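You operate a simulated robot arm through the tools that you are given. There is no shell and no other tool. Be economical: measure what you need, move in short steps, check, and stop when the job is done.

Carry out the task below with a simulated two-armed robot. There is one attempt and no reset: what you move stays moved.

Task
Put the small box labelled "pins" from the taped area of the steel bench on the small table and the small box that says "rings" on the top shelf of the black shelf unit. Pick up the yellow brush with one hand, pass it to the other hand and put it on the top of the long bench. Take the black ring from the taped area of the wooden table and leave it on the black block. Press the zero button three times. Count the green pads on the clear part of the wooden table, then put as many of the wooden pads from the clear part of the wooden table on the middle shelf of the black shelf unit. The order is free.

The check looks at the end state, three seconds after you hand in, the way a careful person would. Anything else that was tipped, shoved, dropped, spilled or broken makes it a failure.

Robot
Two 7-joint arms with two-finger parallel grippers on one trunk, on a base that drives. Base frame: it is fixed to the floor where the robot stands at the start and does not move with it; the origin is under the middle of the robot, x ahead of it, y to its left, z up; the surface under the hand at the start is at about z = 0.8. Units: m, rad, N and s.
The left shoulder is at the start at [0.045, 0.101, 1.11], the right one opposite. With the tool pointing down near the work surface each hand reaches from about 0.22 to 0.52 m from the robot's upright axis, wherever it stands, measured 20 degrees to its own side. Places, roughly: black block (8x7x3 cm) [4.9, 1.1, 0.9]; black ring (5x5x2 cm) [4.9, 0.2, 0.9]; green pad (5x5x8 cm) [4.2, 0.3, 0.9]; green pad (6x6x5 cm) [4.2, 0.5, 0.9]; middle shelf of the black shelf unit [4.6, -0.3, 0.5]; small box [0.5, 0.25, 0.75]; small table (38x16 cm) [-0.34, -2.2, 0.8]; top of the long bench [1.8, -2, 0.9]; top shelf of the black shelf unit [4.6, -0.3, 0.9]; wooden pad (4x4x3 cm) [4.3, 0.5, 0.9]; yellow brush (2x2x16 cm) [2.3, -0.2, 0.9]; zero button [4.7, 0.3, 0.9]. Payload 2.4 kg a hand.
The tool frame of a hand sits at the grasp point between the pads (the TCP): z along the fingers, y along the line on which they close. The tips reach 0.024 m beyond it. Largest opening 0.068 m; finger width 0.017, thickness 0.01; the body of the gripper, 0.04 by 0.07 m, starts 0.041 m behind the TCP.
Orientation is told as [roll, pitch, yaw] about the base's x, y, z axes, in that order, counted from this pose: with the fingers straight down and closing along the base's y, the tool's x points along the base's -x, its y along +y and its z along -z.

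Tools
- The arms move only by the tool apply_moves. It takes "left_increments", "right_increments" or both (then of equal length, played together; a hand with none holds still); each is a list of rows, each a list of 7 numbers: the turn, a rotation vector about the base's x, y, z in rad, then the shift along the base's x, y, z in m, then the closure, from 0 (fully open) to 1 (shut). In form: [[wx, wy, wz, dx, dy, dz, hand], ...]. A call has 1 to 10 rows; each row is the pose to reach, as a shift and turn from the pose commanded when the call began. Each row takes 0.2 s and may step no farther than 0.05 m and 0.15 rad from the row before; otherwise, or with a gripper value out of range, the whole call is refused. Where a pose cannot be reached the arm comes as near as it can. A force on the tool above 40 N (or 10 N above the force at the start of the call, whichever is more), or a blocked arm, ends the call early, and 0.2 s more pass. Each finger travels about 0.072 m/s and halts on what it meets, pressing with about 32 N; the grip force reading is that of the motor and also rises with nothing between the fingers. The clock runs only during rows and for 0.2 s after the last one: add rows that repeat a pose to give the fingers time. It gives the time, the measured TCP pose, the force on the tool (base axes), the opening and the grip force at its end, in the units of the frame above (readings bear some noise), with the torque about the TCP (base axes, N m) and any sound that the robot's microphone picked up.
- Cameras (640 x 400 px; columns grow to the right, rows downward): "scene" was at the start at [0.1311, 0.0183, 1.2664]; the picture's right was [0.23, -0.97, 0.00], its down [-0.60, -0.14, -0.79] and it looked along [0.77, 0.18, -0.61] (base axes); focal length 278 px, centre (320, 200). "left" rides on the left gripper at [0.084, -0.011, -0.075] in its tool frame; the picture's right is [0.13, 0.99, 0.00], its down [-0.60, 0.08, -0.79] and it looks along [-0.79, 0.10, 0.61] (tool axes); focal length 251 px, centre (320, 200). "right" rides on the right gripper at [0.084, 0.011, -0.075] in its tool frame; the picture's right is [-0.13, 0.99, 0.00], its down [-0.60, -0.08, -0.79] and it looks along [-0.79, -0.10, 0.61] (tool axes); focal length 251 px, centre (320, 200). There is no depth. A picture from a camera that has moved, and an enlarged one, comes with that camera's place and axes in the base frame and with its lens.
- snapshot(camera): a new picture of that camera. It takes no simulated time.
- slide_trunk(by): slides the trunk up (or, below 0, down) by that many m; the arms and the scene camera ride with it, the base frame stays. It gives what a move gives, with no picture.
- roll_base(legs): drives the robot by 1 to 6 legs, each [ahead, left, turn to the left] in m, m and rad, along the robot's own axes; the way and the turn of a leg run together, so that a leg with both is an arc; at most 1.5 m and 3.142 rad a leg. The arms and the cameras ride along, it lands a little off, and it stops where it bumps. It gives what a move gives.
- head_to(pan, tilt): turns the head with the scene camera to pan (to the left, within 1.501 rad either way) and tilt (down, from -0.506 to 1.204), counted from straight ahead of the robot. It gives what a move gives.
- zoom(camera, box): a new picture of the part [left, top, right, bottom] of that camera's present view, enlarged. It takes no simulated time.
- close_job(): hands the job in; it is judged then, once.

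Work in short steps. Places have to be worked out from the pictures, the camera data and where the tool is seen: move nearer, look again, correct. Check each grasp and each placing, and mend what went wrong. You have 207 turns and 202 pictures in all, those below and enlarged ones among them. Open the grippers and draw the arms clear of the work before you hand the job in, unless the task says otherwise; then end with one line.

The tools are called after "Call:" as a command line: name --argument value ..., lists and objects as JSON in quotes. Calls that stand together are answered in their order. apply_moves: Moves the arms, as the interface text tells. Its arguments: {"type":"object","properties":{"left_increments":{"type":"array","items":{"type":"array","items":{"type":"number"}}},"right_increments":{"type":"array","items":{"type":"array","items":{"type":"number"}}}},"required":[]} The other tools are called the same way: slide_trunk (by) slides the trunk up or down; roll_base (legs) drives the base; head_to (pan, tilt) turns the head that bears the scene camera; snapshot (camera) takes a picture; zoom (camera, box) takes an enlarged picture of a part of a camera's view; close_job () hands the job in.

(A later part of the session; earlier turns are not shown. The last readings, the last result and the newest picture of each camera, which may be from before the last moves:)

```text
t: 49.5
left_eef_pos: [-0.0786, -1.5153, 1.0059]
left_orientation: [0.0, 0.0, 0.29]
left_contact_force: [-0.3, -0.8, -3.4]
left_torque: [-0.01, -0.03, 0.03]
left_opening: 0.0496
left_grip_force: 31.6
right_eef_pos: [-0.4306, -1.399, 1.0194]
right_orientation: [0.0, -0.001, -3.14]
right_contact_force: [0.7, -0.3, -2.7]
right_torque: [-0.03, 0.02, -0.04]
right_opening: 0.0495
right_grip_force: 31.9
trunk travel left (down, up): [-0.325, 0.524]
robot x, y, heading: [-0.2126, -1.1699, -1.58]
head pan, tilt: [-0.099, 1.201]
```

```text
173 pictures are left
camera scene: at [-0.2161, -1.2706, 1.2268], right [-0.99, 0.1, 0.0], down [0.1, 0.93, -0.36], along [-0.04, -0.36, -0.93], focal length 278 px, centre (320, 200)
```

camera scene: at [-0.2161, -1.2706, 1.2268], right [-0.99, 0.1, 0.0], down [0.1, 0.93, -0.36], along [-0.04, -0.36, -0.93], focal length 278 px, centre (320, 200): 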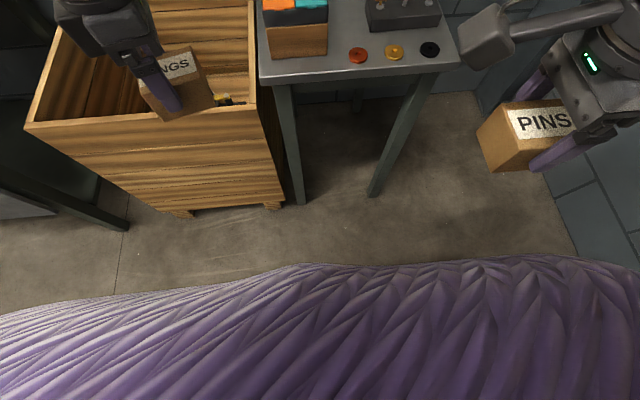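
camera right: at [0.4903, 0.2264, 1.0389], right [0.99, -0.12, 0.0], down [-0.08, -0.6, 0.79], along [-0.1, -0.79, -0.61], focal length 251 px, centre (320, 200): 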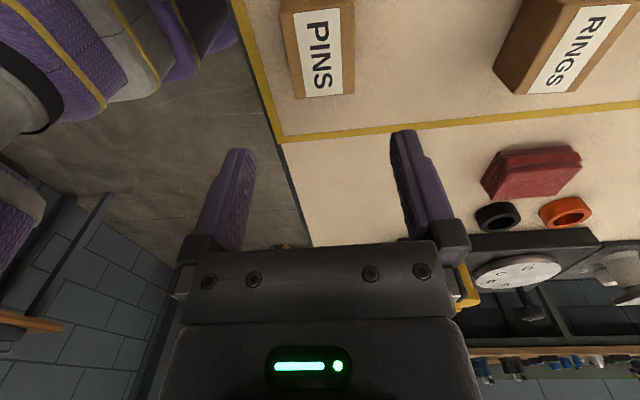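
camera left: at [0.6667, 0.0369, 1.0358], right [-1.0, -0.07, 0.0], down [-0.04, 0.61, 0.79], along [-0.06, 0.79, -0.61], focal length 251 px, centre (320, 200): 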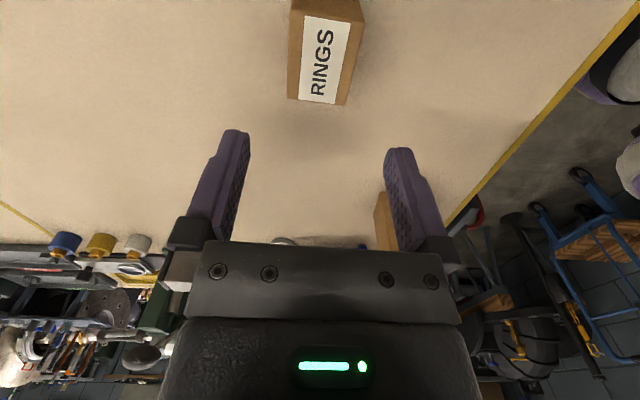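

The base front lies at most about 0.27 m ahead of the axis, so I can safely stop with the axis at y≈-1.43. I'll drive there and look again.

Call:
roll_base --legs '[[0.26, 0, 0]]'

Call:
head_to --pan -0.2 --tilt 0.85

Call:
snapshot --camera "scene"

```text
t: 51.4
left_eef_pos: [-0.0788, -1.7755, 1.0052]
left_orientation: [-0.001, 0.0, 0.29]
left_contact_force: [-0.5, -0.1, -2.4]
left_torque: [0.01, -0.01, 0.01]
left_opening: 0.05
left_grip_force: 32.2
right_eef_pos: [-0.4308, -1.6593, 1.0201]
right_orientation: [-0.002, -0.001, -3.142]
right_contact_force: [0.2, -0.5, -3.7]
right_torque: [0.02, -0.01, 0.0]
right_opening: 0.0499
right_grip_force: 31.8
trunk travel left (down, up): [-0.325, 0.524]
robot x, y, heading: [-0.216, -1.4322, -1.57]
head pan, tilt: [-0.099, 1.201]
```

```text
t: 52.2
left_eef_pos: [-0.0789, -1.7742, 1.0055]
left_orientation: [0.0, -0.001, 0.289]
left_contact_force: [0.6, 0.4, -2.0]
left_torque: [0.03, 0.02, 0.01]
left_opening: 0.0499
left_grip_force: 31.6
right_eef_pos: [-0.4318, -1.6589, 1.0198]
right_orientation: [-0.001, -0.002, -3.142]
right_contact_force: [-0.5, -0.3, -1.6]
right_torque: [0.01, 0.0, -0.02]
right_opening: 0.0499
right_grip_force: 31.8
trunk travel left (down, up): [-0.325, 0.524]
robot x, y, heading: [-0.2154, -1.4308, -1.575]
head pan, tilt: [-0.201, 0.85]
```

```text
172 pictures are left
camera scene: at [-0.2278, -1.5511, 1.2504], right [-0.98, 0.21, 0.0], down [0.15, 0.74, -0.66], along [-0.14, -0.65, -0.75], focal length 278 px, centre (320, 200)
```

scene: 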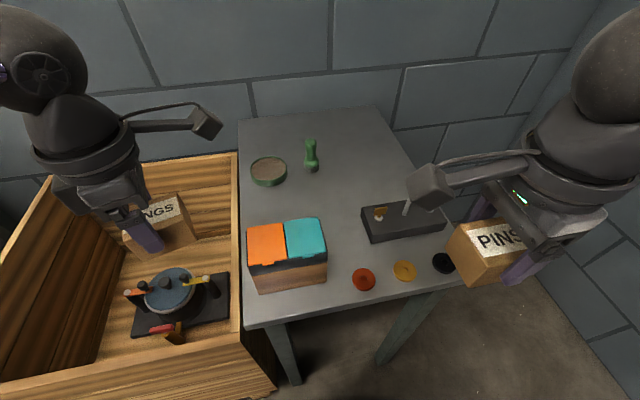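

I pick the clear spot (-0.345, -1.91), behind the orange box and beside the grey device. I'll move PINS over it at height.

Call:
apply_moves --right_increments '[[0, 0, 0, 0.015, -0.04, 0, 1], [0, 0, 0, 0.03, -0.08, 0, 1], [0, 0, 0, 0.045, -0.12, 0, 1], [0, 0, 0, 0.06, -0.16, -0.01, 1], [0, 0, 0, 0.075, -0.2, -0.02, 1], [0, 0, 0, 0.087, -0.24, -0.03, 1], [0, 0, 0, 0.087, -0.251, -0.05, 1], [0, 0, 0, 0.087, -0.251, -0.07, 1]]'

Call:
snapshot --camera "scene"

Call:
snapshot --camera "right"

```text
t: 54.0
left_eef_pos: [-0.08, -1.7737, 1.005]
left_orientation: [-0.001, 0.001, 0.287]
left_contact_force: [1.0, -1.2, -1.4]
left_torque: [-0.01, -0.02, 0.02]
left_opening: 0.0496
left_grip_force: 32.2
right_eef_pos: [-0.3437, -1.9102, 0.9482]
right_orientation: [-0.001, -0.002, -3.141]
right_contact_force: [-0.6, -1.3, -2.4]
right_torque: [0.01, -0.03, 0.02]
right_opening: 0.0499
right_grip_force: 31.6
trunk travel left (down, up): [-0.325, 0.524]
robot x, y, heading: [-0.2142, -1.433, -1.58]
head pan, tilt: [-0.201, 0.85]
```

```text
171 pictures are left
camera scene: at [-0.2278, -1.5514, 1.2504], right [-0.98, 0.21, 0.0], down [0.15, 0.74, -0.66], along [-0.14, -0.65, -0.75], focal length 278 px, centre (320, 200)
```

scene: 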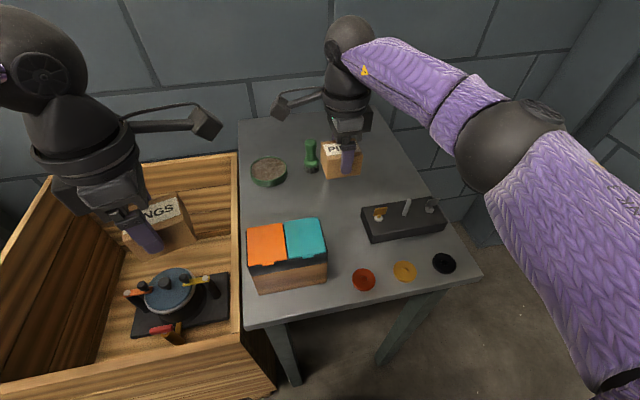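

```text
170 pictures are left
camera right: at [-0.2594, -1.9201, 1.0247], right [-0.13, -0.99, 0.0], down [-0.6, 0.08, 0.79], along [-0.79, 0.1, -0.61], focal length 251 px, centre (320, 200)
```

right: 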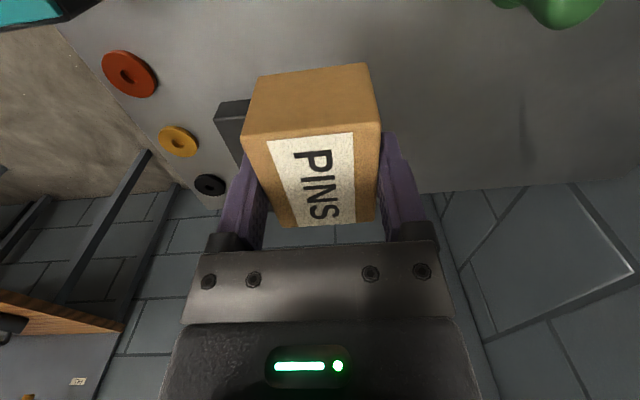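

Clear of everything; bottle, bowl and device are separated. I'll lower in small steps, looking for contact around TCP z≈0.85.

Call:
apply_moves --right_increments '[[0, 0, 0, 0, 0, -0.03, 1], [0, 0, 0, 0, 0, -0.06, 1], [0, 0, 0, 0, 0, -0.075, 1], [0, 0, 0, 0, 0, -0.082, 1]]'

Call:
snapshot --camera "right"

```text
t: 55.0
left_eef_pos: [-0.0779, -1.7749, 1.0054]
left_orientation: [0.0, 0.0, 0.288]
left_contact_force: [-0.7, -0.4, -3.0]
left_torque: [-0.03, -0.02, 0.02]
left_opening: 0.0498
left_grip_force: 32.5
right_eef_pos: [-0.3457, -1.9101, 0.8677]
right_orientation: [-0.001, -0.001, -3.142]
right_contact_force: [0.1, 0.7, -2.9]
right_torque: [0.0, -0.02, -0.02]
right_opening: 0.0499
right_grip_force: 31.8
trunk travel left (down, up): [-0.325, 0.524]
robot x, y, heading: [-0.2098, -1.429, -1.58]
head pan, tilt: [-0.201, 0.85]
```

```text
169 pictures are left
camera right: at [-0.2595, -1.9201, 0.9427], right [-0.13, -0.99, 0.0], down [-0.6, 0.08, 0.79], along [-0.79, 0.1, -0.61], focal length 251 px, centre (320, 200)
```

right: 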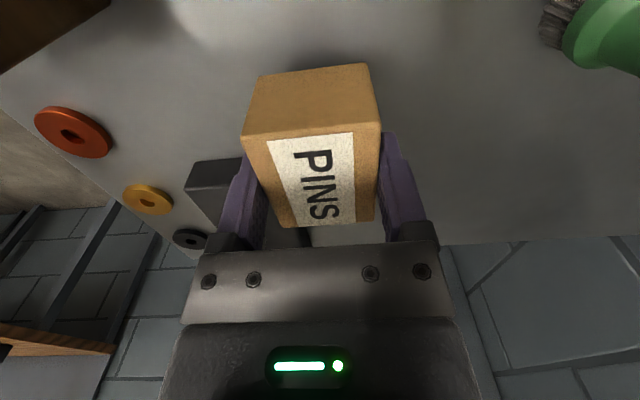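

No contact yet. I'll continue in 5 mm steps, checking the force.

Call:
apply_moves --right_increments '[[0, 0, 0, 0, 0, -0.005, 1], [0, 0, 0, 0, 0, -0.01, 1]]'

Call:
apply_moves --right_increments '[[0, 0, 0, 0, 0, -0.004, 1], [0, 0, 0, 0, 0, -0.004, 1]]'

Call:
apply_moves --right_increments '[[0, 0, 0, 0, 0, -0.004, 1], [0, 0, 0, 0, 0, -0.004, 1]]'

```text
t: 55.6
left_eef_pos: [-0.0782, -1.775, 1.0052]
left_orientation: [0.0, -0.001, 0.29]
left_contact_force: [0.6, 0.3, -2.1]
left_torque: [0.02, -0.05, -0.01]
left_opening: 0.0494
left_grip_force: 32.5
right_eef_pos: [-0.345, -1.9091, 0.8569]
right_orientation: [-0.001, -0.001, 3.142]
right_contact_force: [-0.3, 1.1, -2.5]
right_torque: [-0.04, 0.0, -0.01]
right_opening: 0.0495
right_grip_force: 31.8
trunk travel left (down, up): [-0.325, 0.524]
robot x, y, heading: [-0.2114, -1.4336, -1.575]
head pan, tilt: [-0.201, 0.85]
```

```text
t: 56.2
left_eef_pos: [-0.0787, -1.7742, 1.0059]
left_orientation: [0.001, 0.001, 0.288]
left_contact_force: [-1.0, -0.2, -2.6]
left_torque: [0.07, -0.02, 0.01]
left_opening: 0.0495
left_grip_force: 31.6
right_eef_pos: [-0.3447, -1.9112, 0.8531]
right_orientation: [0.0, -0.003, -3.142]
right_contact_force: [-1.0, 0.2, -1.7]
right_torque: [0.0, 0.03, -0.01]
right_opening: 0.0496
right_grip_force: 32.0
trunk travel left (down, up): [-0.325, 0.524]
robot x, y, heading: [-0.2158, -1.4297, -1.578]
head pan, tilt: [-0.201, 0.85]
```

```text
t: 56.8
left_eef_pos: [-0.0783, -1.775, 1.0054]
left_orientation: [0.001, 0.001, 0.287]
left_contact_force: [-0.2, 0.1, -2.6]
left_torque: [-0.03, -0.02, 0.01]
left_opening: 0.0497
left_grip_force: 32.1
right_eef_pos: [-0.3452, -1.9096, 0.8488]
right_orientation: [-0.003, -0.003, -3.142]
right_contact_force: [0.2, 0.4, -2.7]
right_torque: [-0.01, 0.03, 0.0]
right_opening: 0.0494
right_grip_force: 32.1
trunk travel left (down, up): [-0.325, 0.524]
robot x, y, heading: [-0.215, -1.4289, -1.576]
head pan, tilt: [-0.201, 0.85]
```

From the disc's parallax the table top is near z≈0.79, so contact should come at TCP ≈0.82. Lowering further.

Call:
apply_moves --right_increments '[[0, 0, 0, 0, 0, -0.006, 1], [0, 0, 0, 0, 0, -0.012, 1], [0, 0, 0, 0, 0, -0.018, 1]]'

Call:
apply_moves --right_increments '[[0, 0, 0, 0, 0, -0.004, 1], [0, 0, 0, 0, 0, -0.004, 1]]'

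Call:
snapshot --camera "scene"

```text
t: 57.6
left_eef_pos: [-0.0776, -1.7728, 1.0066]
left_orientation: [-0.001, 0.001, 0.288]
left_contact_force: [-0.9, 0.3, -2.6]
left_torque: [0.0, -0.03, -0.03]
left_opening: 0.0497
left_grip_force: 32.3
right_eef_pos: [-0.3454, -1.9083, 0.8334]
right_orientation: [0.004, 0.0, -3.142]
right_contact_force: [-1.0, -3.1, 29.4]
right_torque: [0.27, -0.05, -0.01]
right_opening: 0.0497
right_grip_force: 32.0
trunk travel left (down, up): [-0.325, 0.524]
robot x, y, heading: [-0.2156, -1.4259, -1.58]
head pan, tilt: [-0.201, 0.85]
```

```text
t: 58.0
left_eef_pos: [-0.0781, -1.7744, 1.0067]
left_orientation: [0.001, 0.002, 0.288]
left_contact_force: [-0.7, 0.2, -2.5]
left_torque: [0.0, -0.01, 0.02]
left_opening: 0.0496
left_grip_force: 31.6
right_eef_pos: [-0.3446, -1.9084, 0.8329]
right_orientation: [0.005, -0.001, 3.141]
right_contact_force: [-1.0, 4.2, 18.7]
right_torque: [0.63, 0.27, -0.09]
right_opening: 0.0495
right_grip_force: 31.8
trunk travel left (down, up): [-0.325, 0.524]
robot x, y, heading: [-0.2101, -1.4298, -1.578]
head pan, tilt: [-0.201, 0.85]
stopped in row 1 (right hand): the force on the tool passed its limit at 44 N (the readings are from after the stop); the commanded pose is now the measured one
```

```text
168 pictures are left
camera scene: at [-0.2273, -1.5491, 1.2506], right [-0.98, 0.21, 0.0], down [0.15, 0.73, -0.66], along [-0.14, -0.65, -0.75], focal length 278 px, centre (320, 200)
```

scene: 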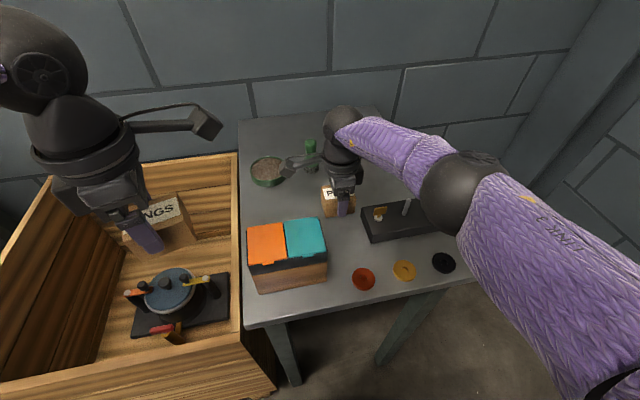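

PINS is standing on the table (about 20 N of contact). I'll open and rise straight up.

Call:
apply_moves --right_increments '[[0, 0, 0, 0, 0, 0.001, 0.5], [0, 0, 0, 0, 0, 0.001, 0.3], [0, 0, 0, 0, 0, 0.001, 0.2], [0, 0, 0, 0, 0, 0.001, 0.1], [0, 0, 0, 0, 0, 0.02, 0.1], [0, 0, 0, 0, 0, 0.06, 0.1], [0, 0, 0, 0, 0, 0.1, 0.1], [0, 0, 0, 0, 0, 0.14, 0.1], [0, 0, 0, 0, 0, 0.18, 0.1]]'

Call:
snapshot --camera "scene"

```text
t: 60.0
left_eef_pos: [-0.0783, -1.7759, 1.0054]
left_orientation: [-0.002, 0.0, 0.288]
left_contact_force: [-0.8, 0.4, -2.8]
left_torque: [-0.03, -0.05, 0.02]
left_opening: 0.0499
left_grip_force: 32.6
right_eef_pos: [-0.344, -1.9109, 1.0128]
right_orientation: [0.002, 0.0, -3.14]
right_contact_force: [0.6, -0.6, 0.4]
right_torque: [0.0, 0.02, -0.03]
right_opening: 0.0612
right_grip_force: 0.1
trunk travel left (down, up): [-0.325, 0.524]
robot x, y, heading: [-0.213, -1.4285, -1.577]
head pan, tilt: [-0.201, 0.85]
```

```text
167 pictures are left
camera scene: at [-0.2276, -1.5511, 1.2505], right [-0.98, 0.21, 0.0], down [0.15, 0.74, -0.66], along [-0.14, -0.65, -0.75], focal length 278 px, centre (320, 200)
```

scene: 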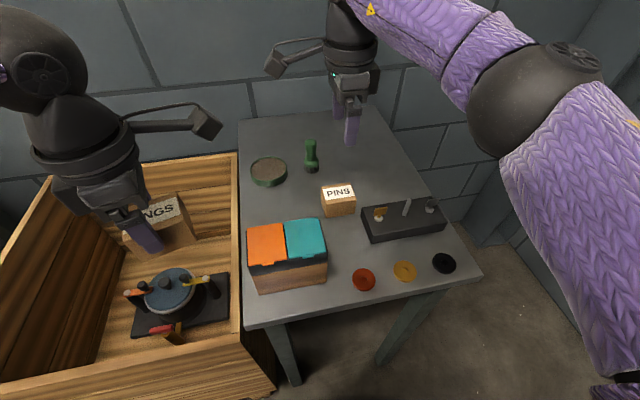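

PINS stands on the table. I'll retract the right hand, back off, turn to face +x and look along the aisle.

Call:
apply_moves --right_increments '[[0, 0, 0, -0.01, 0.04, 0, 0], [0, 0, 0, -0.03, 0.08, 0, 0], [0, 0, 0, -0.05, 0.12, 0, 0], [0, 0, 0, -0.07, 0.16, 0, 0], [0, 0, 0, -0.08, 0.2, 0, 0], [0, 0, 0, -0.087, 0.24, 0, 0]]'

Call:
roll_base --legs '[[-0.35, 0, 0], [0, 0, 1.57]]'

Call:
head_to --pan 0.0 --tilt 0.45

Call:
snapshot --camera "scene"

```text
t: 61.4
left_eef_pos: [-0.0788, -1.7736, 1.0059]
left_orientation: [0.0, 0.0, 0.288]
left_contact_force: [-0.2, -0.6, -3.2]
left_torque: [-0.01, -0.01, -0.04]
left_opening: 0.0498
left_grip_force: 32.0
right_eef_pos: [-0.4309, -1.6692, 1.0106]
right_orientation: [0.001, -0.002, 3.14]
right_contact_force: [-0.1, 0.2, 0.4]
right_torque: [0.0, 0.01, 0.01]
right_opening: 0.0681
right_grip_force: 0.1
trunk travel left (down, up): [-0.325, 0.524]
robot x, y, heading: [-0.2137, -1.4288, -1.584]
head pan, tilt: [-0.201, 0.85]
```

```text
t: 67.5
left_eef_pos: [0.1335, -0.9432, 1.0047]
left_orientation: [0.0, 0.001, 1.864]
left_contact_force: [-0.2, 0.6, -2.7]
left_torque: [0.05, -0.03, 0.01]
left_opening: 0.0496
left_grip_force: 32.3
right_eef_pos: [0.0301, -1.2958, 1.0104]
right_orientation: [0.001, 0.0, -1.568]
right_contact_force: [-0.1, 0.5, -0.2]
right_torque: [0.03, 0.02, -0.01]
right_opening: 0.0679
right_grip_force: 0.1
trunk travel left (down, up): [-0.325, 0.524]
robot x, y, heading: [-0.2076, -1.0812, 0.002]
head pan, tilt: [-0.201, 0.85]
```

```text
t: 68.3
left_eef_pos: [0.133, -0.9437, 1.0055]
left_orientation: [0.001, -0.001, 1.863]
left_contact_force: [0.6, 0.2, -2.2]
left_torque: [0.03, 0.0, -0.05]
left_opening: 0.0497
left_grip_force: 31.8
right_eef_pos: [0.03, -1.2962, 1.0091]
right_orientation: [0.0, -0.002, -1.567]
right_contact_force: [0.2, -0.2, -0.3]
right_torque: [0.0, -0.02, 0.0]
right_opening: 0.068
right_grip_force: 0.1
trunk travel left (down, up): [-0.325, 0.524]
robot x, y, heading: [-0.2154, -1.0767, -0.002]
head pan, tilt: [0.0, 0.45]
```

```text
166 pictures are left
camera scene: at [-0.0729, -1.082, 1.2849], right [0.0, -1.0, 0.0], down [-0.44, 0.0, -0.9], along [0.9, 0.0, -0.44], focal length 278 px, centre (320, 200)
```

scene: 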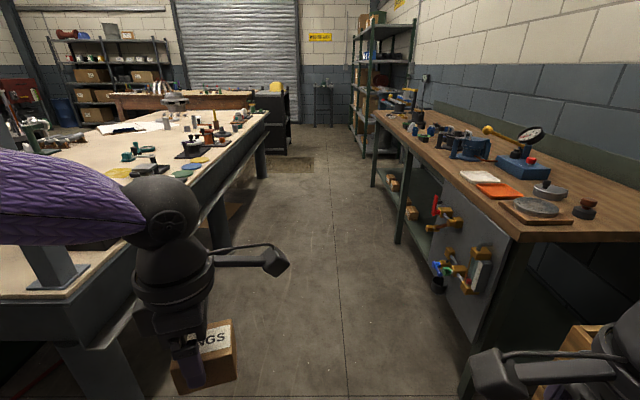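

The aisle is clear between the steel bench edge (y≈-0.51) and the long bench (y≈-1.57). I'll drive down its middle to x≈2.6 and look around.

Call:
roll_base --legs '[[1.4, -0.02, 0], [1.4, 0, 0]]'

Call:
head_to --pan 0.3 --tilt 0.4

Call:
snapshot --camera "scene"

Call:
head_to --pan 1.45 --tilt 0.5

Call:
snapshot --camera "scene"

```text
t: 81.9
left_eef_pos: [2.9379, -1.0242, 1.005]
left_orientation: [0.0, 0.0, 1.833]
left_contact_force: [0.2, -1.8, -2.7]
left_torque: [0.02, 0.0, 0.0]
left_opening: 0.0498
left_grip_force: 31.5
right_eef_pos: [2.8242, -1.3736, 1.0114]
right_orientation: [0.002, 0.0, -1.594]
right_contact_force: [0.4, 0.3, 0.8]
right_torque: [0.03, 0.0, 0.02]
right_opening: 0.0681
right_grip_force: 0.0
trunk travel left (down, up): [-0.325, 0.524]
robot x, y, heading: [2.5892, -1.1527, -0.032]
head pan, tilt: [0.0, 0.45]
```

```text
t: 82.7
left_eef_pos: [2.9388, -1.0238, 1.005]
left_orientation: [0.0, 0.0, 1.833]
left_contact_force: [-0.3, 0.4, -2.0]
left_torque: [0.01, 0.0, -0.03]
left_opening: 0.0497
left_grip_force: 31.5
right_eef_pos: [2.8233, -1.373, 1.0104]
right_orientation: [0.001, -0.001, -1.594]
right_contact_force: [0.4, -1.0, -0.2]
right_torque: [-0.01, 0.0, 0.01]
right_opening: 0.0681
right_grip_force: 0.0
trunk travel left (down, up): [-0.325, 0.524]
robot x, y, heading: [2.5874, -1.1497, -0.033]
head pan, tilt: [0.3, 0.4]
```

```text
165 pictures are left
camera scene: at [2.7254, -1.1294, 1.2896], right [0.27, -0.96, 0.0], down [-0.38, -0.1, -0.92], along [0.89, 0.24, -0.39], focal length 278 px, centre (320, 200)
```

scene: 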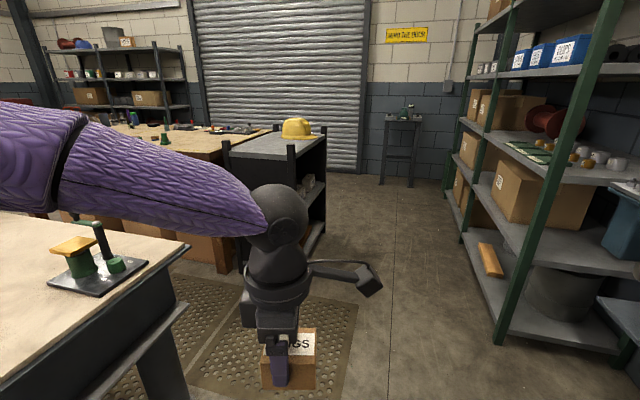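

```text
t: 84.1
left_eef_pos: [2.938, -1.0252, 1.0061]
left_orientation: [0.0, 0.0, 1.835]
left_contact_force: [0.7, -0.2, -3.1]
left_torque: [0.04, 0.01, -0.02]
left_opening: 0.0498
left_grip_force: 32.1
right_eef_pos: [2.8245, -1.3724, 1.0103]
right_orientation: [0.002, 0.0, -1.597]
right_contact_force: [0.8, -0.2, 0.4]
right_torque: [-0.03, 0.04, -0.03]
right_opening: 0.0679
right_grip_force: 0.1
trunk travel left (down, up): [-0.325, 0.524]
robot x, y, heading: [2.5907, -1.151, -0.038]
head pan, tilt: [1.45, 0.499]
```

```text
164 pictures are left
camera scene: at [2.6499, -1.064, 1.2805], right [0.99, -0.15, 0.0], down [-0.07, -0.47, -0.88], along [0.13, 0.87, -0.48], focal length 278 px, centre (320, 200)
```

scene: 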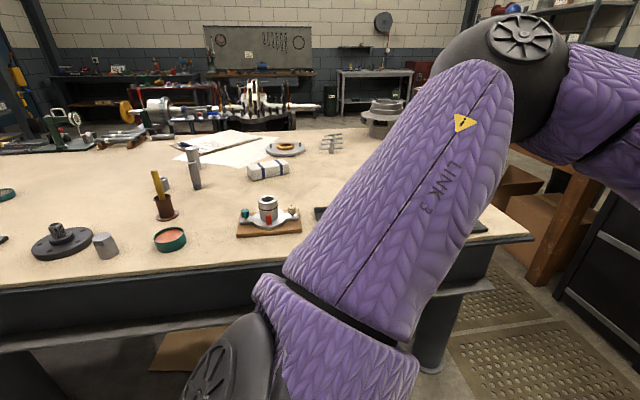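

I can see the brush standing in a small cup on the bench, and the black shelf unit with a hard hat on top. I'll drive to about (4.5, -1.15) and face it.

Call:
roll_base --legs '[[1.4, 0.05, 0.035], [0.5, 0, 0], [0, 0, 1.57]]'

Call:
head_to --pan 0.0 --tilt 0.5

Call:
snapshot --camera "scene"

```text
t: 97.4
left_eef_pos: [4.3448, -0.775, 1.0052]
left_orientation: [0.001, -0.001, -2.852]
left_contact_force: [0.3, 0.7, -2.7]
left_torque: [0.0, 0.05, -0.01]
left_opening: 0.0498
left_grip_force: 31.8
right_eef_pos: [4.6969, -0.8793, 1.0111]
right_orientation: [0.001, -0.001, 0.001]
right_contact_force: [-0.8, -0.3, 0.2]
right_torque: [0.01, -0.02, 0.01]
right_opening: 0.0679
right_grip_force: 0.1
trunk travel left (down, up): [-0.325, 0.524]
robot x, y, heading: [4.4785, -1.1226, 1.563]
head pan, tilt: [1.45, 0.499]
```

```text
t: 98.9
left_eef_pos: [4.3444, -0.7758, 1.0053]
left_orientation: [0.001, 0.0, -2.852]
left_contact_force: [0.8, -0.6, -2.1]
left_torque: [-0.02, 0.01, 0.01]
left_opening: 0.0497
left_grip_force: 31.8
right_eef_pos: [4.6965, -0.8788, 1.0114]
right_orientation: [0.001, -0.002, 0.002]
right_contact_force: [-0.4, 0.1, -0.1]
right_torque: [-0.01, 0.02, 0.01]
right_opening: 0.068
right_grip_force: 0.1
trunk travel left (down, up): [-0.325, 0.524]
robot x, y, heading: [4.4812, -1.1201, 1.56]
head pan, tilt: [0.0, 0.499]
```

```text
163 pictures are left
camera scene: at [4.4844, -0.9872, 1.2805], right [1.0, 0.0, 0.0], down [0.0, -0.48, -0.88], along [0.0, 0.88, -0.48], focal length 278 px, centre (320, 200)
```

scene: 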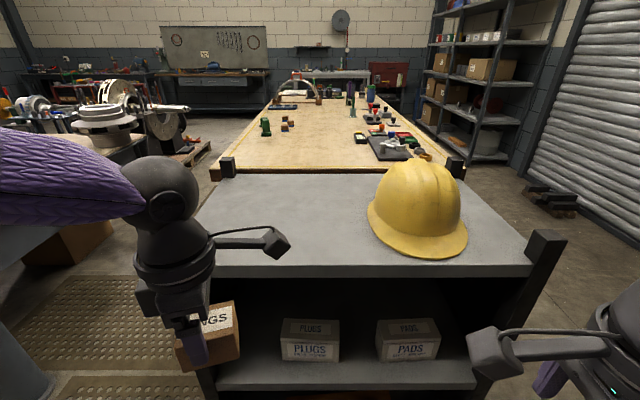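

The top shelf (with the hat) is directly ahead: front edge y≈-0.56, x from 4.25 to 4.92, with corner posts rising to about z=0.98. I'll raise RINGS, drive 0.22 m closer and look.

Call:
apply_moves --left_increments '[[0, 0, 0, 0, 0, 0.04, 1], [0, 0, 0, 0, 0, 0.08, 1]]'

Call:
roll_base --legs '[[0.22, 0, 0]]'

Call:
head_to --pan 0.1 --tilt 0.8

Call:
snapshot --camera "scene"

```text
t: 99.5
left_eef_pos: [4.3442, -0.7754, 1.0857]
left_orientation: [-0.002, 0.001, -2.853]
left_contact_force: [-0.1, 0.0, -2.7]
left_torque: [0.02, 0.04, 0.01]
left_opening: 0.0495
left_grip_force: 32.2
right_eef_pos: [4.6953, -0.8797, 1.0107]
right_orientation: [0.001, 0.0, 0.002]
right_contact_force: [-0.6, 0.5, 0.2]
right_torque: [0.0, 0.01, 0.01]
right_opening: 0.068
right_grip_force: 0.0
trunk travel left (down, up): [-0.325, 0.524]
robot x, y, heading: [4.483, -1.1197, 1.567]
head pan, tilt: [0.0, 0.499]
```

```text
t: 101.2
left_eef_pos: [4.3453, -0.5536, 1.0842]
left_orientation: [0.002, -0.001, -2.852]
left_contact_force: [0.1, -0.4, -2.4]
left_torque: [-0.03, 0.04, -0.03]
left_opening: 0.0499
left_grip_force: 32.1
right_eef_pos: [4.6979, -0.6597, 1.0098]
right_orientation: [0.0, 0.0, 0.002]
right_contact_force: [0.4, 1.2, 0.1]
right_torque: [0.02, 0.02, 0.01]
right_opening: 0.0682
right_grip_force: 0.0
trunk travel left (down, up): [-0.325, 0.524]
robot x, y, heading: [4.4815, -0.8989, 1.564]
head pan, tilt: [0.0, 0.499]
```

```text
t: 102.0
left_eef_pos: [4.3463, -0.5538, 1.0847]
left_orientation: [0.0, 0.001, -2.853]
left_contact_force: [0.2, 0.6, -3.0]
left_torque: [0.01, 0.0, -0.03]
left_opening: 0.0498
left_grip_force: 31.6
right_eef_pos: [4.6971, -0.6607, 1.0101]
right_orientation: [0.003, 0.001, 0.001]
right_contact_force: [-0.4, 0.4, -0.2]
right_torque: [0.02, 0.01, -0.01]
right_opening: 0.0679
right_grip_force: 0.0
trunk travel left (down, up): [-0.325, 0.524]
robot x, y, heading: [4.4838, -0.9035, 1.57]
head pan, tilt: [0.099, 0.799]
```

```text
162 pictures are left
camera scene: at [4.4773, -0.7777, 1.2546], right [1.0, 0.1, 0.0], down [0.07, -0.71, -0.7], along [-0.07, 0.69, -0.72], focal length 278 px, centre (320, 200)
```

scene: 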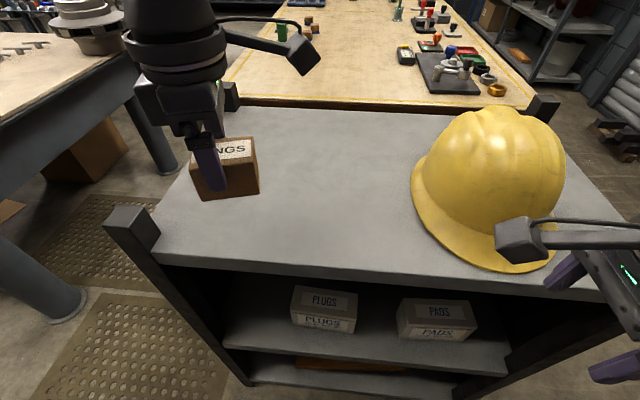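

The left half of the top shelf is free. I'll move RINGS to about (4.35, -0.46) and lower.

Call:
apply_moves --left_increments '[[0, 0, 0, 0.005, 0.03, -0.01, 1], [0, 0, 0, 0.008, 0.06, -0.03, 1], [0, 0, 0, 0.008, 0.085, -0.06, 1], [0, 0, 0, 0.008, 0.09, -0.09, 1], [0, 0, 0, 0.008, 0.09, -0.11, 1]]'

Call:
snapshot --camera "scene"

Call:
snapshot --camera "left"

```text
t: 103.2
left_eef_pos: [4.3467, -0.4746, 0.9767]
left_orientation: [0.001, 0.002, -2.85]
left_contact_force: [0.2, 0.3, -2.1]
left_torque: [-0.02, 0.04, -0.01]
left_opening: 0.0495
left_grip_force: 32.4
left hand out of reach, approached as far as the arm can: row 3, 4, 5
right_eef_pos: [4.6963, -0.66, 1.0113]
right_orientation: [0.001, -0.002, 0.002]
right_contact_force: [0.7, -0.2, 0.7]
right_torque: [0.0, -0.01, 0.02]
right_opening: 0.0678
right_grip_force: 0.0
trunk travel left (down, up): [-0.325, 0.524]
robot x, y, heading: [4.4814, -0.9038, 1.565]
head pan, tilt: [0.099, 0.799]
```

```text
161 pictures are left
camera scene: at [4.4773, -0.7776, 1.2545], right [1.0, 0.1, 0.0], down [0.07, -0.71, -0.7], along [-0.07, 0.69, -0.72], focal length 278 px, centre (320, 200)
```

scene: 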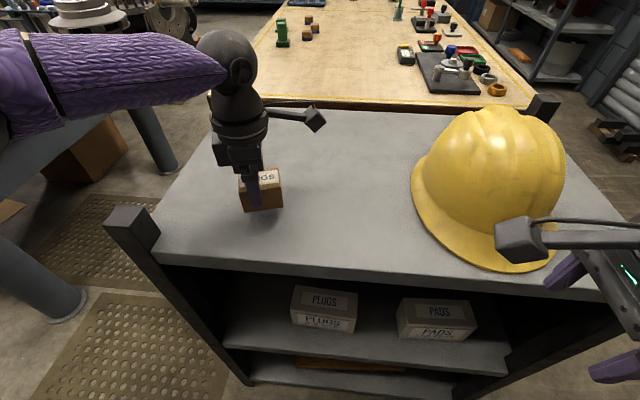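

```text
160 pictures are left
camera left: at [4.4231, -0.4406, 1.0512], right [0.41, -0.91, 0.0], down [-0.56, -0.25, 0.79], along [-0.72, -0.32, -0.61], focal length 251 px, centre (320, 200)
```

left: 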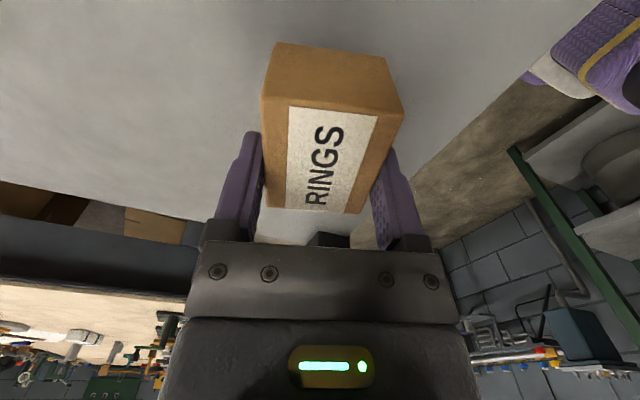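

Position is fine, well on the shelf. I'll lower gradually to contact.

Call:
apply_moves --left_increments '[[0, 0, 0, 0, 0, -0.015, 1], [0, 0, 0, 0, 0, -0.025, 1], [0, 0, 0, 0, 0, -0.03, 1]]'

Call:
apply_moves --left_increments '[[0, 0, 0, 0, 0, -0.005, 1], [0, 0, 0, 0, 0, -0.01, 1]]'

Call:
snapshot --camera "left"

```text
t: 104.0
left_eef_pos: [4.3437, -0.4774, 0.9508]
left_orientation: [-0.005, 0.006, -2.851]
left_contact_force: [0.6, 6.8, 29.6]
left_torque: [-0.37, -0.19, 0.05]
left_opening: 0.05
left_grip_force: 32.0
left hand out of reach, approached as far as the arm can: row 2, 3
right_eef_pos: [4.6974, -0.6615, 1.0104]
right_orientation: [0.004, 0.0, 0.003]
right_contact_force: [-0.4, -0.6, -0.1]
right_torque: [-0.03, 0.01, 0.0]
right_opening: 0.0683
right_grip_force: 0.1
trunk travel left (down, up): [-0.325, 0.524]
robot x, y, heading: [4.4815, -0.9, 1.567]
head pan, tilt: [0.099, 0.799]
```

```text
t: 104.7
left_eef_pos: [4.3427, -0.4799, 0.9423]
left_orientation: [-0.004, 0.007, -2.849]
left_contact_force: [0.2, -5.6, 16.6]
left_torque: [-0.71, 0.25, 0.11]
left_opening: 0.0495
left_grip_force: 31.5
right_eef_pos: [4.6981, -0.6608, 1.0107]
right_orientation: [0.004, 0.001, 0.003]
right_contact_force: [0.6, -0.4, 0.2]
right_torque: [0.02, -0.02, -0.01]
right_opening: 0.0678
right_grip_force: 0.0
trunk travel left (down, up): [-0.325, 0.524]
robot x, y, heading: [4.4795, -0.9038, 1.566]
head pan, tilt: [0.099, 0.799]
stopped in row 2 (left hand): the force on the tool passed its limit at 47 N (the readings are from after the stop); the commanded pose is now the measured one
```

```text
159 pictures are left
camera left: at [4.4199, -0.4472, 1.0178], right [0.41, -0.91, -0.01], down [-0.56, -0.25, 0.79], along [-0.72, -0.32, -0.61], focal length 251 px, centre (320, 200)
```

left: 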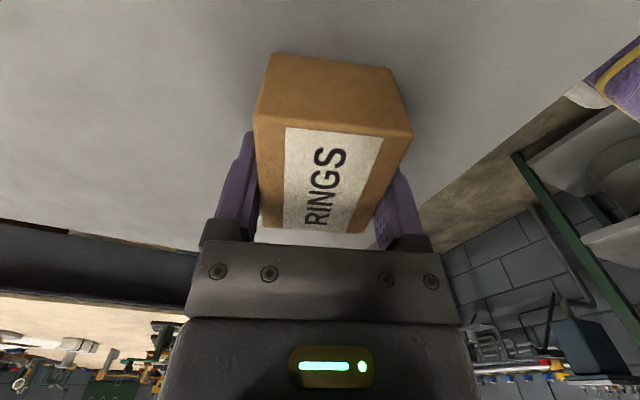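

RINGS is on the shelf. I'll open and rise.

Call:
apply_moves --left_increments '[[0, 0, 0, 0, 0, 0.001, 0.5], [0, 0, 0, 0, 0, 0.001, 0.2], [0, 0, 0, 0, 0, 0.001, 0.1], [0, 0, 0, 0, 0, 0.001, 0], [0, 0, 0, 0, 0, 0.02, 0], [0, 0, 0, 0, 0, 0.06, 0], [0, 0, 0, 0, 0, 0.1, 0], [0, 0, 0, 0, 0, 0.14, 0]]'

Call:
snapshot --camera "scene"

```text
t: 106.5
left_eef_pos: [4.341, -0.4823, 1.0812]
left_orientation: [-0.004, 0.005, -2.851]
left_contact_force: [-0.7, 0.6, 0.6]
left_torque: [0.0, 0.0, 0.03]
left_opening: 0.068
left_grip_force: 0.1
left hand out of reach, approached as far as the arm can: row 8
right_eef_pos: [4.6972, -0.6602, 1.0118]
right_orientation: [0.001, 0.0, 0.001]
right_contact_force: [-0.3, 0.1, -0.7]
right_torque: [0.03, 0.03, -0.01]
right_opening: 0.068
right_grip_force: 0.1
trunk travel left (down, up): [-0.325, 0.524]
robot x, y, heading: [4.4818, -0.9009, 1.567]
head pan, tilt: [0.099, 0.799]
```

```text
158 pictures are left
camera scene: at [4.4773, -0.7779, 1.2545], right [1.0, 0.1, 0.0], down [0.07, -0.71, -0.7], along [-0.07, 0.69, -0.72], focal length 278 px, centre (320, 200)
```

scene: 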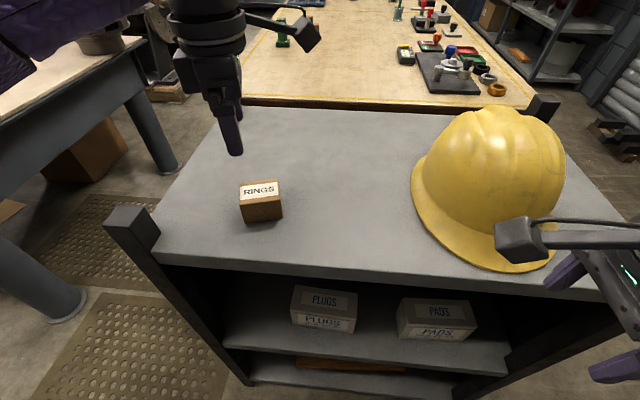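

RINGS is done. Now a closer look at the wooden table from here.

Call:
head_to --pan 0.0 --tilt 0.35

Call:
zoom --camera "scene" --box '[190, 70, 350, 170]'

Call:
zoom --camera "scene" --box '[330, 70, 490, 170]'

```text
t: 107.3
left_eef_pos: [4.3395, -0.4824, 1.0803]
left_orientation: [-0.006, 0.005, -2.851]
left_contact_force: [-0.5, 0.0, -0.1]
left_torque: [0.0, 0.03, -0.03]
left_opening: 0.0682
left_grip_force: 0.1
right_eef_pos: [4.6968, -0.6607, 1.0113]
right_orientation: [0.002, 0.0, 0.003]
right_contact_force: [0.1, 0.0, -0.1]
right_torque: [0.0, -0.02, 0.0]
right_opening: 0.0678
right_grip_force: 0.1
trunk travel left (down, up): [-0.325, 0.524]
robot x, y, heading: [4.4862, -0.9035, 1.565]
head pan, tilt: [0.0, 0.351]
```

```text
4.00 times, centred on (270, 120) of scene
camera zoom: at [4.4854, -0.7649, 1.2941], right [1.0, 0.0, 0.0], down [0.0, -0.34, -0.94], along [0.0, 0.94, -0.34], focal length 1111 px, centre (520, 520)
```

zoom: 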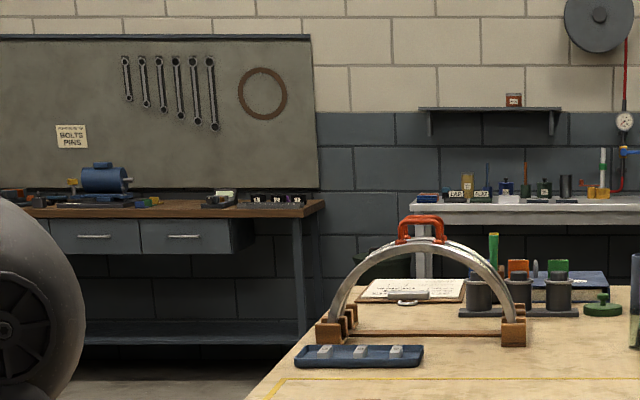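

```text
4.00 times, centred on (410, 120) of scene
camera zoom: at [4.4854, -0.7649, 1.2941], right [1.0, 0.0, 0.0], down [0.0, -0.34, -0.94], along [0.0, 0.94, -0.34], focal length 1111 px, centre (-40, 520)
```

zoom: 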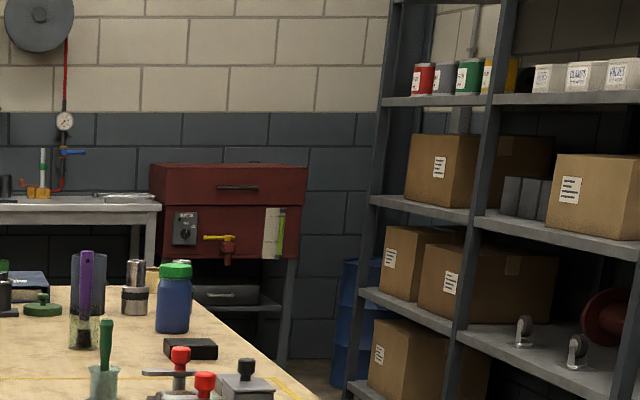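

Call:
zoom --camera "scene" --box '[200, 140, 520, 340]'

```text
2.00 times, centred on (360, 240) of scene
camera zoom: at [4.4854, -0.7649, 1.2941], right [1.0, 0.0, 0.0], down [0.0, -0.34, -0.94], along [0.0, 0.94, -0.34], focal length 556 px, centre (240, 120)
```

zoom: 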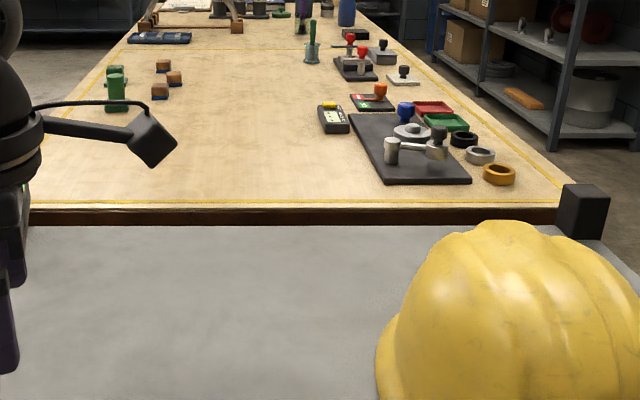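

I can see green pads and wooden blocks on the left, and the control plate with rings on the right. First I'll retract and turn both hands back to neutral while backing off.

Call:
roll_base --legs '[[-0.3, 0, 0]]'

Call:
apply_moves --left_increments '[[0, 0, -0.145, 0, 0, 0, 0], [0, 0, -0.29, 0, -0.01, 0, 0], [0, 0, -0.435, -0.01, -0.02, 0, 0], [0, 0, -0.58, -0.02, -0.03, 0, 0], [0, 0, -0.725, -0.03, -0.04, 0, 0], [0, 0, -0.87, -0.04, -0.05, 0, 0], [0, 0, -1.015, -0.05, -0.06, 0, 0], [0, 0, -1.16, -0.05, -0.07, 0, 0], [0, 0, -1.305, -0.05, -0.08, 0, 0], [0, 0, -1.45, -0.05, -0.09, 0, 0]]' --right_increments '[[0, 0, 0.145, 0, 0, 0.01, 0], [0, 0, 0.29, 0, 0, 0.02, 0], [0, 0, 0.435, 0, 0, 0.03, 0], [0, 0, 0.58, 0, 0, 0.04, 0], [0, 0, 0.725, 0, 0, 0.05, 0], [0, 0, 0.87, 0, 0, 0.06, 0], [0, 0, 1.015, 0, 0, 0.06, 0], [0, 0, 1.16, 0, 0, 0.06, 0], [0, 0, 1.305, 0, 0, 0.06, 0], [0, 0, 1.45, 0, 0, 0.06, 0]]'

Call:
apply_moves --left_increments '[[0, 0, -0.145, 0, 0, 0, 0], [0, 0, -0.29, 0, 0, 0, 0], [0, 0, -0.41, 0, 0, 0, 0]]' --right_increments '[[0, 0, 0.11, 0, 0, 0, 0], [0, 0, 0.11, 0, 0, 0, 0], [0, 0, 0.11, 0, 0, 0, 0]]'

Call:
head_to --pan -1.3 --tilt 0.5

Call:
snapshot --camera "scene"

```text
t: 109.4
left_eef_pos: [4.3393, -0.7807, 1.0802]
left_orientation: [-0.005, 0.006, -2.85]
left_contact_force: [0.8, -0.1, 0.5]
left_torque: [0.0, -0.01, 0.03]
left_opening: 0.0681
left_grip_force: 0.0
right_eef_pos: [4.6952, -0.9594, 1.0105]
right_orientation: [0.001, 0.0, 0.002]
right_contact_force: [0.2, 0.2, -0.5]
right_torque: [0.01, -0.02, -0.01]
right_opening: 0.0678
right_grip_force: 0.0
trunk travel left (down, up): [-0.325, 0.524]
robot x, y, heading: [4.4815, -1.2021, 1.566]
head pan, tilt: [0.0, 0.351]
```

```text
t: 111.6
left_eef_pos: [4.289, -0.8707, 1.0805]
left_orientation: [-0.005, 0.006, 1.979]
left_contact_force: [1.1, -0.2, 0.1]
left_torque: [0.0, 0.02, 0.02]
left_opening: 0.068
left_grip_force: 0.0
right_eef_pos: [4.6956, -0.9595, 1.0709]
right_orientation: [0.002, 0.0, 1.458]
right_contact_force: [0.1, 0.0, 0.9]
right_torque: [-0.01, -0.03, 0.04]
right_opening: 0.068
right_grip_force: 0.1
trunk travel left (down, up): [-0.325, 0.524]
robot x, y, heading: [4.4799, -1.1971, 1.567]
head pan, tilt: [0.0, 0.351]
```

```text
t: 112.4
left_eef_pos: [4.2892, -0.8711, 1.0803]
left_orientation: [-0.005, 0.007, 1.571]
left_contact_force: [0.9, -1.0, 0.1]
left_torque: [-0.03, 0.02, -0.02]
left_opening: 0.0681
left_grip_force: 0.0
right_eef_pos: [4.6963, -0.9588, 1.0714]
right_orientation: [0.003, 0.0, 1.564]
right_contact_force: [-0.1, -0.2, 0.7]
right_torque: [0.01, -0.01, -0.01]
right_opening: 0.068
right_grip_force: 0.0
trunk travel left (down, up): [-0.325, 0.524]
robot x, y, heading: [4.4827, -1.1982, 1.566]
head pan, tilt: [0.0, 0.351]
```

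```text
t: 113.9
left_eef_pos: [4.2883, -0.8709, 1.0805]
left_orientation: [-0.005, 0.005, 1.575]
left_contact_force: [0.6, -0.1, -1.0]
left_torque: [0.01, -0.02, -0.02]
left_opening: 0.0681
left_grip_force: 0.0
right_eef_pos: [4.6968, -0.9598, 1.0713]
right_orientation: [0.001, 0.001, 1.562]
right_contact_force: [-0.4, 0.0, -0.7]
right_torque: [0.01, 0.0, -0.01]
right_opening: 0.0678
right_grip_force: 0.1
trunk travel left (down, up): [-0.325, 0.524]
robot x, y, heading: [4.4805, -1.1989, 1.562]
head pan, tilt: [-1.3, 0.499]
```

```text
154 pictures are left
camera scene: at [4.5716, -1.1334, 1.2805], right [0.26, -0.96, 0.0], down [-0.46, -0.13, -0.88], along [0.85, 0.23, -0.48], focal length 278 px, centre (320, 200)
```

scene: 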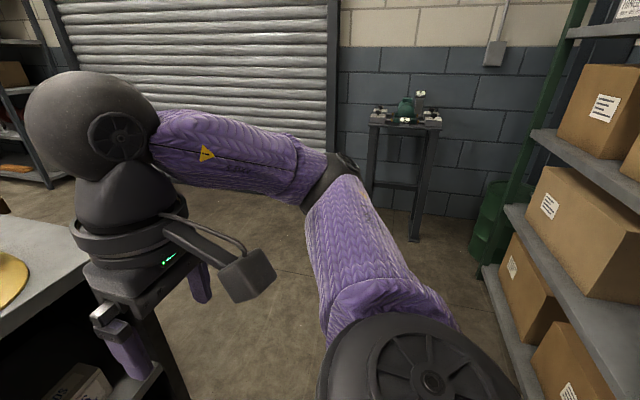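

The way east is free. I'll go around to the table's east side and face it (west).

Call:
roll_base --legs '[[0, -1.05, 0], [1.45, 0, 0], [0, 0, 1.575]]'

Call:
head_to --pan 0.0 --tilt 0.6

Call:
snapshot --camera "scene"

```text
t: 129.9
left_eef_pos: [5.2013, 0.0467, 1.0807]
left_orientation: [-0.006, 0.005, -3.117]
left_contact_force: [0.0, 0.1, 0.4]
left_torque: [0.01, -0.01, -0.01]
left_opening: 0.068
left_grip_force: 0.2
right_eef_pos: [5.2793, 0.4542, 1.0702]
right_orientation: [0.002, 0.0, -3.127]
right_contact_force: [-0.6, 0.6, -0.1]
right_torque: [0.0, 0.0, 0.01]
right_opening: 0.0679
right_grip_force: 0.1
trunk travel left (down, up): [-0.325, 0.524]
robot x, y, heading: [5.5282, 0.2445, -3.125]
head pan, tilt: [-1.3, 0.499]
```

```text
t: 131.4
left_eef_pos: [5.2006, 0.0452, 1.0799]
left_orientation: [-0.005, 0.004, -3.117]
left_contact_force: [0.4, 0.2, -0.5]
left_torque: [-0.02, 0.01, -0.07]
left_opening: 0.0681
left_grip_force: 0.0
right_eef_pos: [5.2787, 0.4553, 1.0709]
right_orientation: [0.001, -0.001, -3.126]
right_contact_force: [-0.2, 0.3, 0.3]
right_torque: [-0.04, 0.04, 0.01]
right_opening: 0.0679
right_grip_force: 0.0
trunk travel left (down, up): [-0.325, 0.524]
robot x, y, heading: [5.5243, 0.2412, -3.122]
head pan, tilt: [0.0, 0.6]
```

```text
153 pictures are left
camera scene: at [5.3956, 0.2413, 1.2714], right [-0.02, 1.0, 0.0], down [0.56, 0.01, -0.82], along [-0.82, -0.02, -0.57], focal length 278 px, centre (320, 200)
```

scene: 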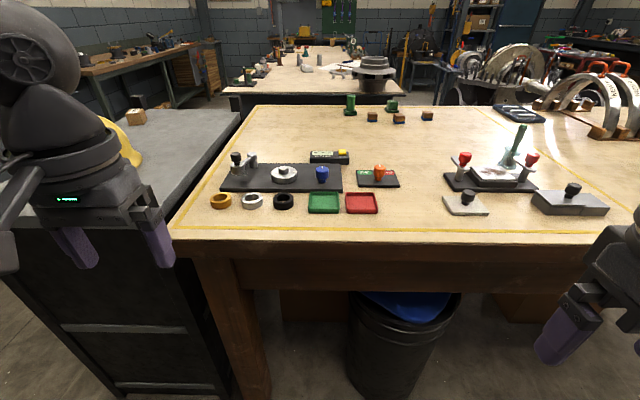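

A bin stands under the table near (4.9, 0.47), so I must stay back. Zooming on the control plates and pads.

Call:
zoom --camera "scene" --box '[200, 140, 420, 240]'

Call:
zoom --camera "scene" --box '[320, 85, 480, 165]'

Call:
zoom --camera "scene" --box '[420, 80, 640, 230]'

```text
2.91 times, centred on (310, 190) of scene
camera zoom: at [5.3956, 0.2413, 1.2714], right [-0.02, 1.0, 0.0], down [0.56, 0.01, -0.82], along [-0.82, -0.02, -0.57], focal length 808 px, centre (349, 229)
```

zoom: 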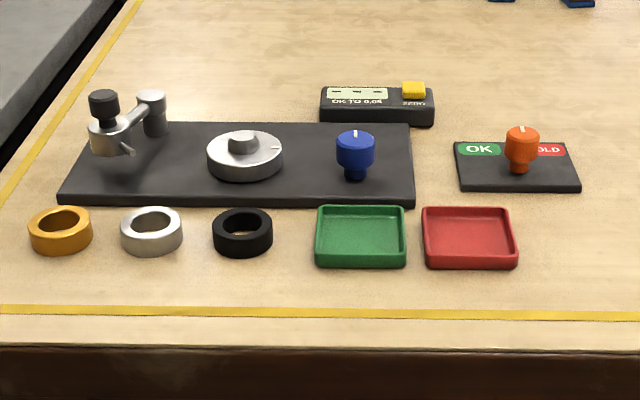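

```text
4.00 times, centred on (400, 125) of scene
camera zoom: at [5.3956, 0.2413, 1.2714], right [-0.02, 1.0, 0.0], down [0.56, 0.01, -0.82], along [-0.82, -0.02, -0.57], focal length 1111 px, centre (0, 500)
```

zoom: 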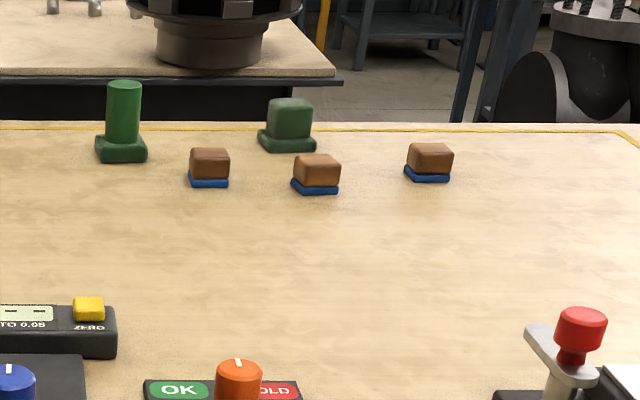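

```text
2.67 times, centred on (530, 155) of scene
camera zoom: at [5.3956, 0.2413, 1.2714], right [-0.02, 1.0, 0.0], down [0.56, 0.01, -0.82], along [-0.82, -0.02, -0.57], focal length 741 px, centre (-240, 320)
```

zoom: 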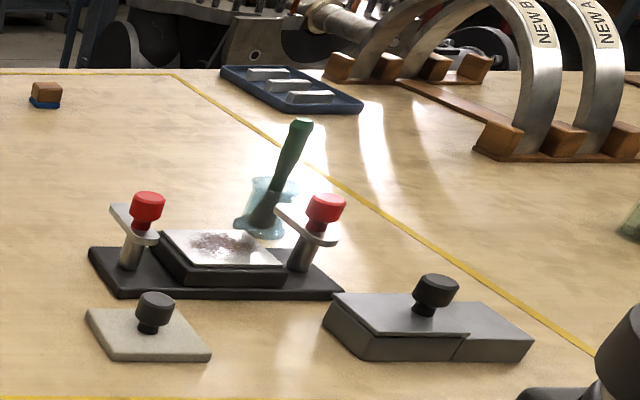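

Two green pads and three wooden pads (brown with blue base) are in view. The zero button is the yellow key on the black meter at about (4.665, 0.287), and the black ring is near (4.87, 0.144). I'll check the floor clearance in front of my base.

Call:
head_to --pan 0.0 --tilt 1.15

Call:
snapshot --camera "scene"

```text
t: 132.4
left_eef_pos: [5.2008, 0.0459, 1.0801]
left_orientation: [-0.005, 0.005, -3.116]
left_contact_force: [0.8, 0.1, 0.7]
left_torque: [-0.01, -0.01, -0.02]
left_opening: 0.068
left_grip_force: 0.1
right_eef_pos: [5.28, 0.4556, 1.071]
right_orientation: [0.001, 0.0, -3.127]
right_contact_force: [1.0, -0.6, 0.3]
right_torque: [-0.04, 0.02, -0.04]
right_opening: 0.068
right_grip_force: 0.1
trunk travel left (down, up): [-0.325, 0.524]
robot x, y, heading: [5.524, 0.2459, -3.127]
head pan, tilt: [0.0, 1.15]
```

```text
149 pictures are left
camera scene: at [5.4244, 0.2417, 1.2297], right [-0.02, 1.0, 0.0], down [0.91, 0.02, -0.41], along [-0.41, -0.01, -0.91], focal length 278 px, centre (320, 200)
```

scene: 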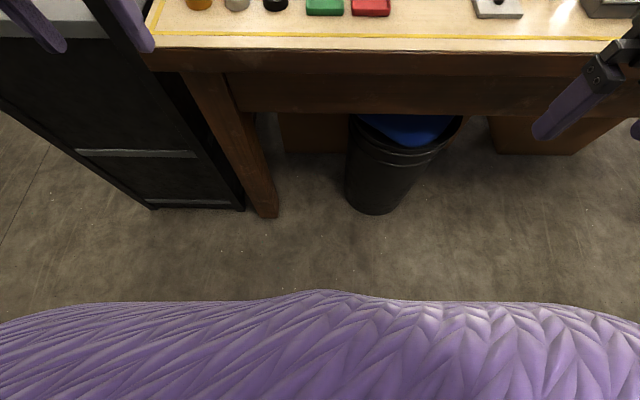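

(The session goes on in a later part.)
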